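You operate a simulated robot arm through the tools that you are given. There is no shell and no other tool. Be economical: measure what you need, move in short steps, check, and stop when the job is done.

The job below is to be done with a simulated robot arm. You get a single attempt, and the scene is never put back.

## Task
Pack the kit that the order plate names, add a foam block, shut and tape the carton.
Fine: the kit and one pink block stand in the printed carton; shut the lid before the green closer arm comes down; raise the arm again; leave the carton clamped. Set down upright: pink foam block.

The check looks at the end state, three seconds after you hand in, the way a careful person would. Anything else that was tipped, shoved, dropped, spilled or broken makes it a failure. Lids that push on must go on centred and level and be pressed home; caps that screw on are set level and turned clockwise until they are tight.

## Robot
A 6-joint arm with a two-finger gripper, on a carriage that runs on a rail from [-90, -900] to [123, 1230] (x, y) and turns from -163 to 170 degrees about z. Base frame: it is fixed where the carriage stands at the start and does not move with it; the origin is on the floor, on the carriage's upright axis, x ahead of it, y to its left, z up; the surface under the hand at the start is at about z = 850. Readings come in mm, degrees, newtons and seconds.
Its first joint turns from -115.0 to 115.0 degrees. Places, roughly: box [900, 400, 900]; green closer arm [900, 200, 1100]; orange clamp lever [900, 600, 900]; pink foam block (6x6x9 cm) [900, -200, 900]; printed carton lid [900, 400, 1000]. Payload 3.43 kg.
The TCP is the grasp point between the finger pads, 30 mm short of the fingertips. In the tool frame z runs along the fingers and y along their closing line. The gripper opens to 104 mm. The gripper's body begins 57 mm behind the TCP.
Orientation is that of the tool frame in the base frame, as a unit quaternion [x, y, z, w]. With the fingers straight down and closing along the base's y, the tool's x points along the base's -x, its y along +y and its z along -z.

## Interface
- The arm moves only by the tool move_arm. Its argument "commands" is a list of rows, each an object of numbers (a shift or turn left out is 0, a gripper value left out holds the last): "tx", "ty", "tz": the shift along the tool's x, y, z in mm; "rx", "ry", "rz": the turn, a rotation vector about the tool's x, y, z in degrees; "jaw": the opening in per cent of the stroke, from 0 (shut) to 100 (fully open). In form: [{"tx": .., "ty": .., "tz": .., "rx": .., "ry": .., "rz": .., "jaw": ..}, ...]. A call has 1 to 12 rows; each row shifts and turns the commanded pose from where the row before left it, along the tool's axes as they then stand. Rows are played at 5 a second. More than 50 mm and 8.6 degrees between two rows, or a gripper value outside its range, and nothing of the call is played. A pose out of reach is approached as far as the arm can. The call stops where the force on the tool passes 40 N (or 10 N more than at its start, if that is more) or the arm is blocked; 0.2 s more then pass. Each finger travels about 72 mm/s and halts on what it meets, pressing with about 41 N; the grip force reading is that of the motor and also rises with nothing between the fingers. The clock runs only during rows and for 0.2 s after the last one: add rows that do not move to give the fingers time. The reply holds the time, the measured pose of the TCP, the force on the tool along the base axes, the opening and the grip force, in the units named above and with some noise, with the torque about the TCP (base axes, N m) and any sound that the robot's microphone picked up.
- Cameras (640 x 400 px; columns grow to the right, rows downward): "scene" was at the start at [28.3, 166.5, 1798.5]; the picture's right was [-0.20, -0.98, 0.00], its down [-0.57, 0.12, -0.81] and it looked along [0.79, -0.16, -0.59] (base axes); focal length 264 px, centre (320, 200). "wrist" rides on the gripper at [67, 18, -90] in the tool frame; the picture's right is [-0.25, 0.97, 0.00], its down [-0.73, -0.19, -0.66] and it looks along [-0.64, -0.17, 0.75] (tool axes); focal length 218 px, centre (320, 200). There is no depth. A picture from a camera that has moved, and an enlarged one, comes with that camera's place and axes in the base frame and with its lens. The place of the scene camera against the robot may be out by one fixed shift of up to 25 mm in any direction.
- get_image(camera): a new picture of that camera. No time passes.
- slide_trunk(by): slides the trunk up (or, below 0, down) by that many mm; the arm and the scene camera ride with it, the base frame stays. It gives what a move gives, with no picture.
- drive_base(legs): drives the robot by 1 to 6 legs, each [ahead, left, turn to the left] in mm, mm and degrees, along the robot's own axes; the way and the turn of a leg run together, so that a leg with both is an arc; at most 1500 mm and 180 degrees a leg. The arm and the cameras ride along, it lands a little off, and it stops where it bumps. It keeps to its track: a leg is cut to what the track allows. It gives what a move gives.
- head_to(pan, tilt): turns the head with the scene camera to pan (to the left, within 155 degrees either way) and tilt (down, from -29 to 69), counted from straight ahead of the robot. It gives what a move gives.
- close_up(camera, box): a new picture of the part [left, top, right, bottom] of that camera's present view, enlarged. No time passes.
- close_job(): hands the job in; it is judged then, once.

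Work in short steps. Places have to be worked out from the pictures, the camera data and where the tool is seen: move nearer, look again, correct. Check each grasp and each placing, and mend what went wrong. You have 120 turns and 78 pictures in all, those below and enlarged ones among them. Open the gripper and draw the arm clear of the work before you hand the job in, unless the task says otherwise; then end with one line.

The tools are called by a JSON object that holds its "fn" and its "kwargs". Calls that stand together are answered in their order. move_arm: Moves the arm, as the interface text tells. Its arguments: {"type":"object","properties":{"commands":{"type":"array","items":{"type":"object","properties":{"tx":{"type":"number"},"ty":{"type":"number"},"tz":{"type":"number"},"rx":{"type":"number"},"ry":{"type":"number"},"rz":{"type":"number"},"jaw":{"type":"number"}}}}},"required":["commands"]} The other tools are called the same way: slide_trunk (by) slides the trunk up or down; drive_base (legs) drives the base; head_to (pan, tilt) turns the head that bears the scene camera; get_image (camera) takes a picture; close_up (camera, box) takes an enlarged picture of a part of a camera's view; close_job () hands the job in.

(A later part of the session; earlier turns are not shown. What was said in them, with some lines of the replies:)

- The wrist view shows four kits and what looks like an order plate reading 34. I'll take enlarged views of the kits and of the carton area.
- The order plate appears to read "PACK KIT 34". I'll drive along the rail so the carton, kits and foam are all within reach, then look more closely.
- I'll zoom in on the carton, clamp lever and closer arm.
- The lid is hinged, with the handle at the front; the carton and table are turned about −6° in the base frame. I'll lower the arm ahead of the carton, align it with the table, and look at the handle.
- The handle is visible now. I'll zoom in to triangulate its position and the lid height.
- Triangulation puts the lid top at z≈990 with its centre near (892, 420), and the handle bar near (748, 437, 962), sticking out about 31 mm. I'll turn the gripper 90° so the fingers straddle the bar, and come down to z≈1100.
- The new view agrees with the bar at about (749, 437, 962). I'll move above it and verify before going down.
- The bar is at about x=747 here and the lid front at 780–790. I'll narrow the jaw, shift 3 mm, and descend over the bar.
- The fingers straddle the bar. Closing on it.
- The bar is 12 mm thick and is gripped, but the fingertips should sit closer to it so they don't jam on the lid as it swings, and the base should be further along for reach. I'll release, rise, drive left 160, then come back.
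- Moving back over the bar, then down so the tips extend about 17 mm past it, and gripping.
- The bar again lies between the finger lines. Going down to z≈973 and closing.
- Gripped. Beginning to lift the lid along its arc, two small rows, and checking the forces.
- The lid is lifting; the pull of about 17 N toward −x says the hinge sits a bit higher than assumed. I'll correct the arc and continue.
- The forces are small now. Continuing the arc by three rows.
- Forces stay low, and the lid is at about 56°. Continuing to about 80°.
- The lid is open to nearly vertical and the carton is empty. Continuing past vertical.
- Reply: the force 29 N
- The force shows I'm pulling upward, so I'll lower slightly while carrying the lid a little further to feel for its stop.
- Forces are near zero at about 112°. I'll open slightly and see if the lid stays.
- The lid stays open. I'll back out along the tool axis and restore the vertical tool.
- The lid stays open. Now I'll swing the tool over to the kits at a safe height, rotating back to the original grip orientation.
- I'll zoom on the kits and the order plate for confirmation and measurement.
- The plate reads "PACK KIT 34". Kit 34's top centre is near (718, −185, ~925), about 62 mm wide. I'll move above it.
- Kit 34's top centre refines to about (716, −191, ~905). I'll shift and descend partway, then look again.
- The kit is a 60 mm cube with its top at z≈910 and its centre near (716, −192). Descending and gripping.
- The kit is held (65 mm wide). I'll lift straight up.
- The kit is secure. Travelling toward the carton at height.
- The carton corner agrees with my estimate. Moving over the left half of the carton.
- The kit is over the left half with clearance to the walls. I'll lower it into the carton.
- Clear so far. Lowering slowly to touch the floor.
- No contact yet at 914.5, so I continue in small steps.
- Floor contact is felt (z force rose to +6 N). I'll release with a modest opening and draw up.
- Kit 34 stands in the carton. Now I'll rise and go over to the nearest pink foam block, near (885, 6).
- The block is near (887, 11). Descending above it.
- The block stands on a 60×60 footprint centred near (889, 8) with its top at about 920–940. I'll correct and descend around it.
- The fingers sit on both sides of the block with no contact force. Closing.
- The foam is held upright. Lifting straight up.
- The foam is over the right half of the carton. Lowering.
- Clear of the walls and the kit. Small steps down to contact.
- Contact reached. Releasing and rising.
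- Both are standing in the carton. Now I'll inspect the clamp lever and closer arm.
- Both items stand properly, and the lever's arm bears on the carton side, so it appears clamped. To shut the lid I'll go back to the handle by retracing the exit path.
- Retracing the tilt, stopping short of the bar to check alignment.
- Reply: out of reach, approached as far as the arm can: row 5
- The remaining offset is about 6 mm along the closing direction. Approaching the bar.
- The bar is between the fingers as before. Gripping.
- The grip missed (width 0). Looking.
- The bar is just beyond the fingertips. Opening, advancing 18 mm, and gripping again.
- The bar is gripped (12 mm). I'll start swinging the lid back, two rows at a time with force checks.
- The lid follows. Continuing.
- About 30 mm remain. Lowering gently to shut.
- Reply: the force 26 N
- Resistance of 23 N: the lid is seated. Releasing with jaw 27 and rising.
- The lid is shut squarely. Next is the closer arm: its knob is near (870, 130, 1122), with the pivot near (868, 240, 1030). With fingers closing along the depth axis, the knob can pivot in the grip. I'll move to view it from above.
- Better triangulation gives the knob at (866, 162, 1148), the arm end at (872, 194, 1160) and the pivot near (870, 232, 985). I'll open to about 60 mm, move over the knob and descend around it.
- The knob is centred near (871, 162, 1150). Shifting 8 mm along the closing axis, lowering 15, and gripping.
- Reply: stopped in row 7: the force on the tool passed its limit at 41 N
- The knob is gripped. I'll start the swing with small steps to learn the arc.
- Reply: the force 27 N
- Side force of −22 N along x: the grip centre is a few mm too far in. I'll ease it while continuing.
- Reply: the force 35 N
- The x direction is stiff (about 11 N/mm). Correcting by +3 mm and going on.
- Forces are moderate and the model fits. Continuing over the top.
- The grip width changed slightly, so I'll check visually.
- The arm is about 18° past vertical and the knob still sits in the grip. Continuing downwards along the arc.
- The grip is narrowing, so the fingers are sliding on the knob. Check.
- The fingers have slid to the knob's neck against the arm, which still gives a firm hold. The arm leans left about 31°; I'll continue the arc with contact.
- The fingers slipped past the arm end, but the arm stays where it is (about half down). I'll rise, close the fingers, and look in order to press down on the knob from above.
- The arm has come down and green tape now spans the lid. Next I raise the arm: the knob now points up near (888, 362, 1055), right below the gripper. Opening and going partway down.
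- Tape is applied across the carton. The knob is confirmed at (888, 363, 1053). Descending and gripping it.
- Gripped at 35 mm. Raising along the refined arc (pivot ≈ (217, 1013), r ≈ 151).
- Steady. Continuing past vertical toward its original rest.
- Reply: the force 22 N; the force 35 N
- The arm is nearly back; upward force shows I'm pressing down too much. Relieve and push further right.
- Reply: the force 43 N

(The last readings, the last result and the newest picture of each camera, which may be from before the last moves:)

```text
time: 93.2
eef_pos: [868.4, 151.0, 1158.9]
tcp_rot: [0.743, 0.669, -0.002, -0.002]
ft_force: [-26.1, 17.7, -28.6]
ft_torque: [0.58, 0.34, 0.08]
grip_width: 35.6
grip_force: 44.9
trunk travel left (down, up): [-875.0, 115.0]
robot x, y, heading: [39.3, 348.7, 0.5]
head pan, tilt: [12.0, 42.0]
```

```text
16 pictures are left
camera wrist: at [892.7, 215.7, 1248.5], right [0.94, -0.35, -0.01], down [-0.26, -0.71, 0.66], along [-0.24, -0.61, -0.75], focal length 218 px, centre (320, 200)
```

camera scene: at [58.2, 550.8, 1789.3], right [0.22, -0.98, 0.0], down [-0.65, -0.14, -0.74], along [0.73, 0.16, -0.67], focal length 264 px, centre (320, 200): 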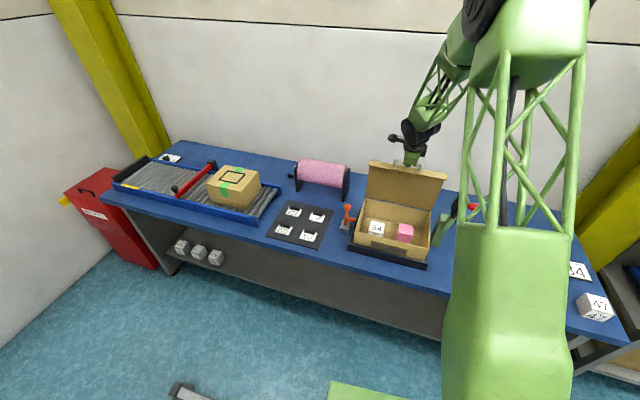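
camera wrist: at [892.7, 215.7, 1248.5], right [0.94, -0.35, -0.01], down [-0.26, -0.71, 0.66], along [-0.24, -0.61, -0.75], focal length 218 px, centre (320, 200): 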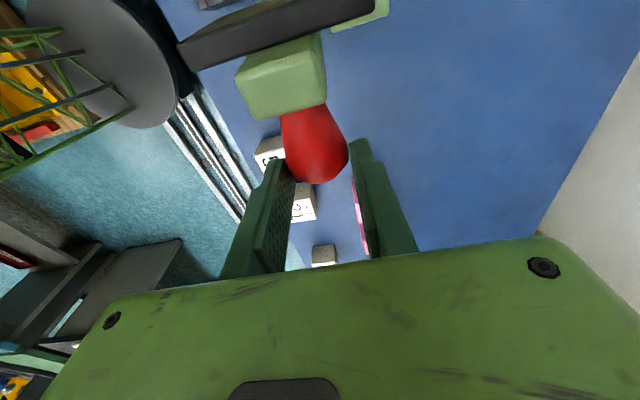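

The arm end is back at its original place, (872, 199, 1160), and resists as if at its stop. Relieving, then releasing and rising.

{"fn": "move_arm", "kwargs": {"commands": [{"tx": 2, "tz": 2, "ty": -2}, {"jaw": 50}, {"jaw": 62}, {}, {"tz": -30}, {"tz": -40}, {"tz": -40}, {}]}}

{"fn": "get_image", "kwargs": {"camera": "wrist"}}

{"fn": "get_image", "kwargs": {"camera": "scene"}}

```text
time: 95.0
eef_pos: [868.7, 151.7, 1270.9]
tcp_rot: [0.744, 0.668, -0.001, -0.001]
ft_force: [0.2, 0.1, -0.2]
ft_torque: [0.0, -0.03, 0.02]
grip_width: 64.3
grip_force: 0.1
trunk travel left (down, up): [-875.0, 115.0]
robot x, y, heading: [33.9, 348.0, 0.6]
head pan, tilt: [12.0, 42.0]
```

```text
15 pictures are left
camera wrist: at [893.8, 216.0, 1359.6], right [0.94, -0.35, 0.0], down [-0.26, -0.71, 0.66], along [-0.24, -0.61, -0.75], focal length 218 px, centre (320, 200)
```

wrist: 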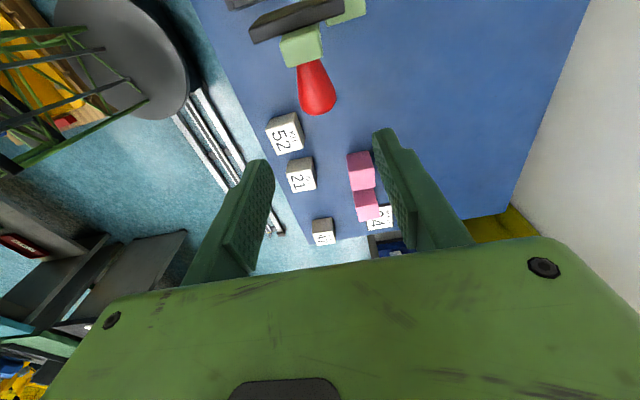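

```text
14 pictures are left
camera scene: at [57.1, 550.6, 1789.3], right [0.22, -0.98, 0.0], down [-0.65, -0.14, -0.74], along [0.73, 0.16, -0.67], focal length 264 px, centre (320, 200)
```

scene: 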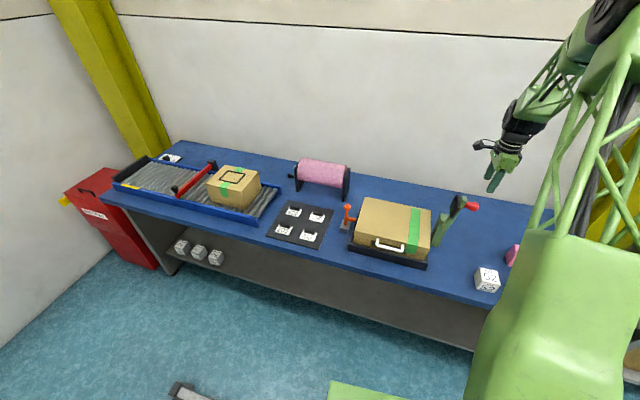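

The arm is released and raised. Zooming to verify it matches its original stance and that the tape and clamp are right.

{"fn": "close_up", "kwargs": {"camera": "scene", "box": [330, 160, 490, 280]}}

```text
3.33 times, centred on (410, 220) of scene
camera zoom: at [57.1, 550.6, 1789.3], right [0.22, -0.98, 0.0], down [-0.65, -0.14, -0.74], along [0.73, 0.16, -0.67], focal length 878 px, centre (20, 133)
```

zoom: 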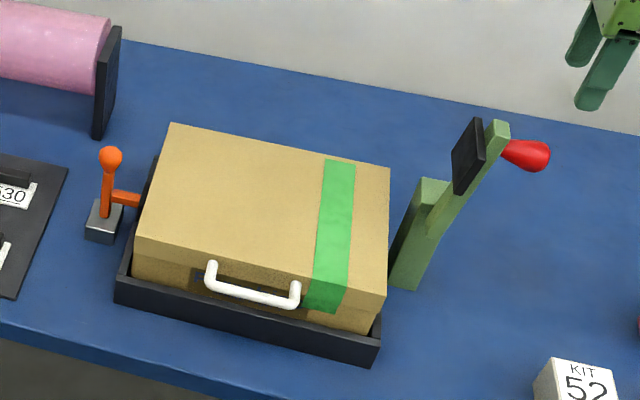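

The arm stands as at the start and the carton is taped. One close look at the clamp.

{"fn": "close_up", "kwargs": {"camera": "scene", "box": [340, 190, 390, 240]}}

```text
8.00 times, centred on (365, 215) of scene
camera zoom: at [57.1, 550.6, 1789.3], right [0.22, -0.98, 0.0], down [-0.65, -0.14, -0.74], along [0.73, 0.16, -0.67], focal length 2108 px, centre (-40, 80)
```

zoom: 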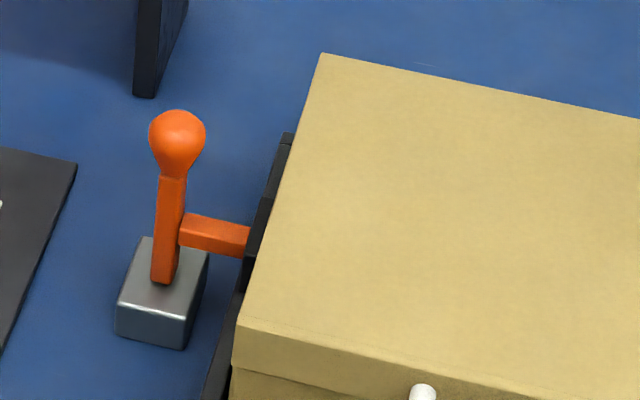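

The clamp pad bears on the carton's side, so it stays clamped. I'll open the gripper and draw it back clear.

{"fn": "move_arm", "kwargs": {"commands": [{"tz": -40, "jaw": 100}, {"tz": -40}, {"ty": -45}, {"ty": -45}, {"ty": -45}, {}]}}

{"fn": "get_image", "kwargs": {"camera": "scene"}}

```text
time: 96.4
eef_pos: [732.7, 163.6, 1347.4]
tcp_rot: [0.744, 0.668, -0.001, 0.0]
ft_force: [-0.9, 0.2, 0.1]
ft_torque: [0.0, -0.01, 0.0]
grip_width: 104.2
grip_force: 0.0
trunk travel left (down, up): [-875.0, 115.0]
robot x, y, heading: [35.0, 348.4, 0.5]
head pan, tilt: [12.0, 42.0]
```

```text
11 pictures are left
camera scene: at [56.5, 550.6, 1789.3], right [0.22, -0.98, 0.0], down [-0.65, -0.14, -0.74], along [0.73, 0.16, -0.67], focal length 264 px, centre (320, 200)
```

scene: 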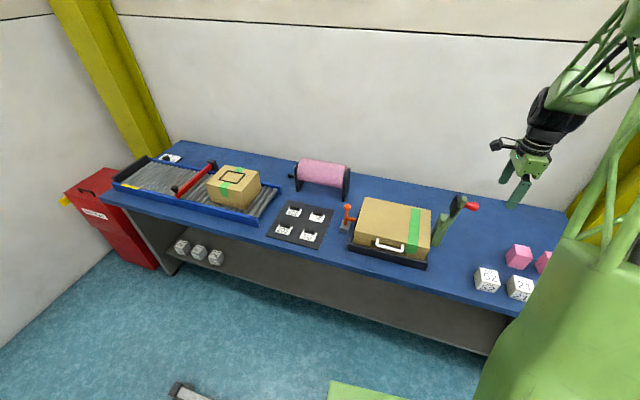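

Everything is in place and the arm is clear, so I'm handing in.

{"fn": "close_job", "kwargs": {}}

```text
The job is handed in.
```

Kit 34 and one upright pink foam block are in the carton; the lid is shut and taped, the closer arm is raised again, and the carton is still clamped.
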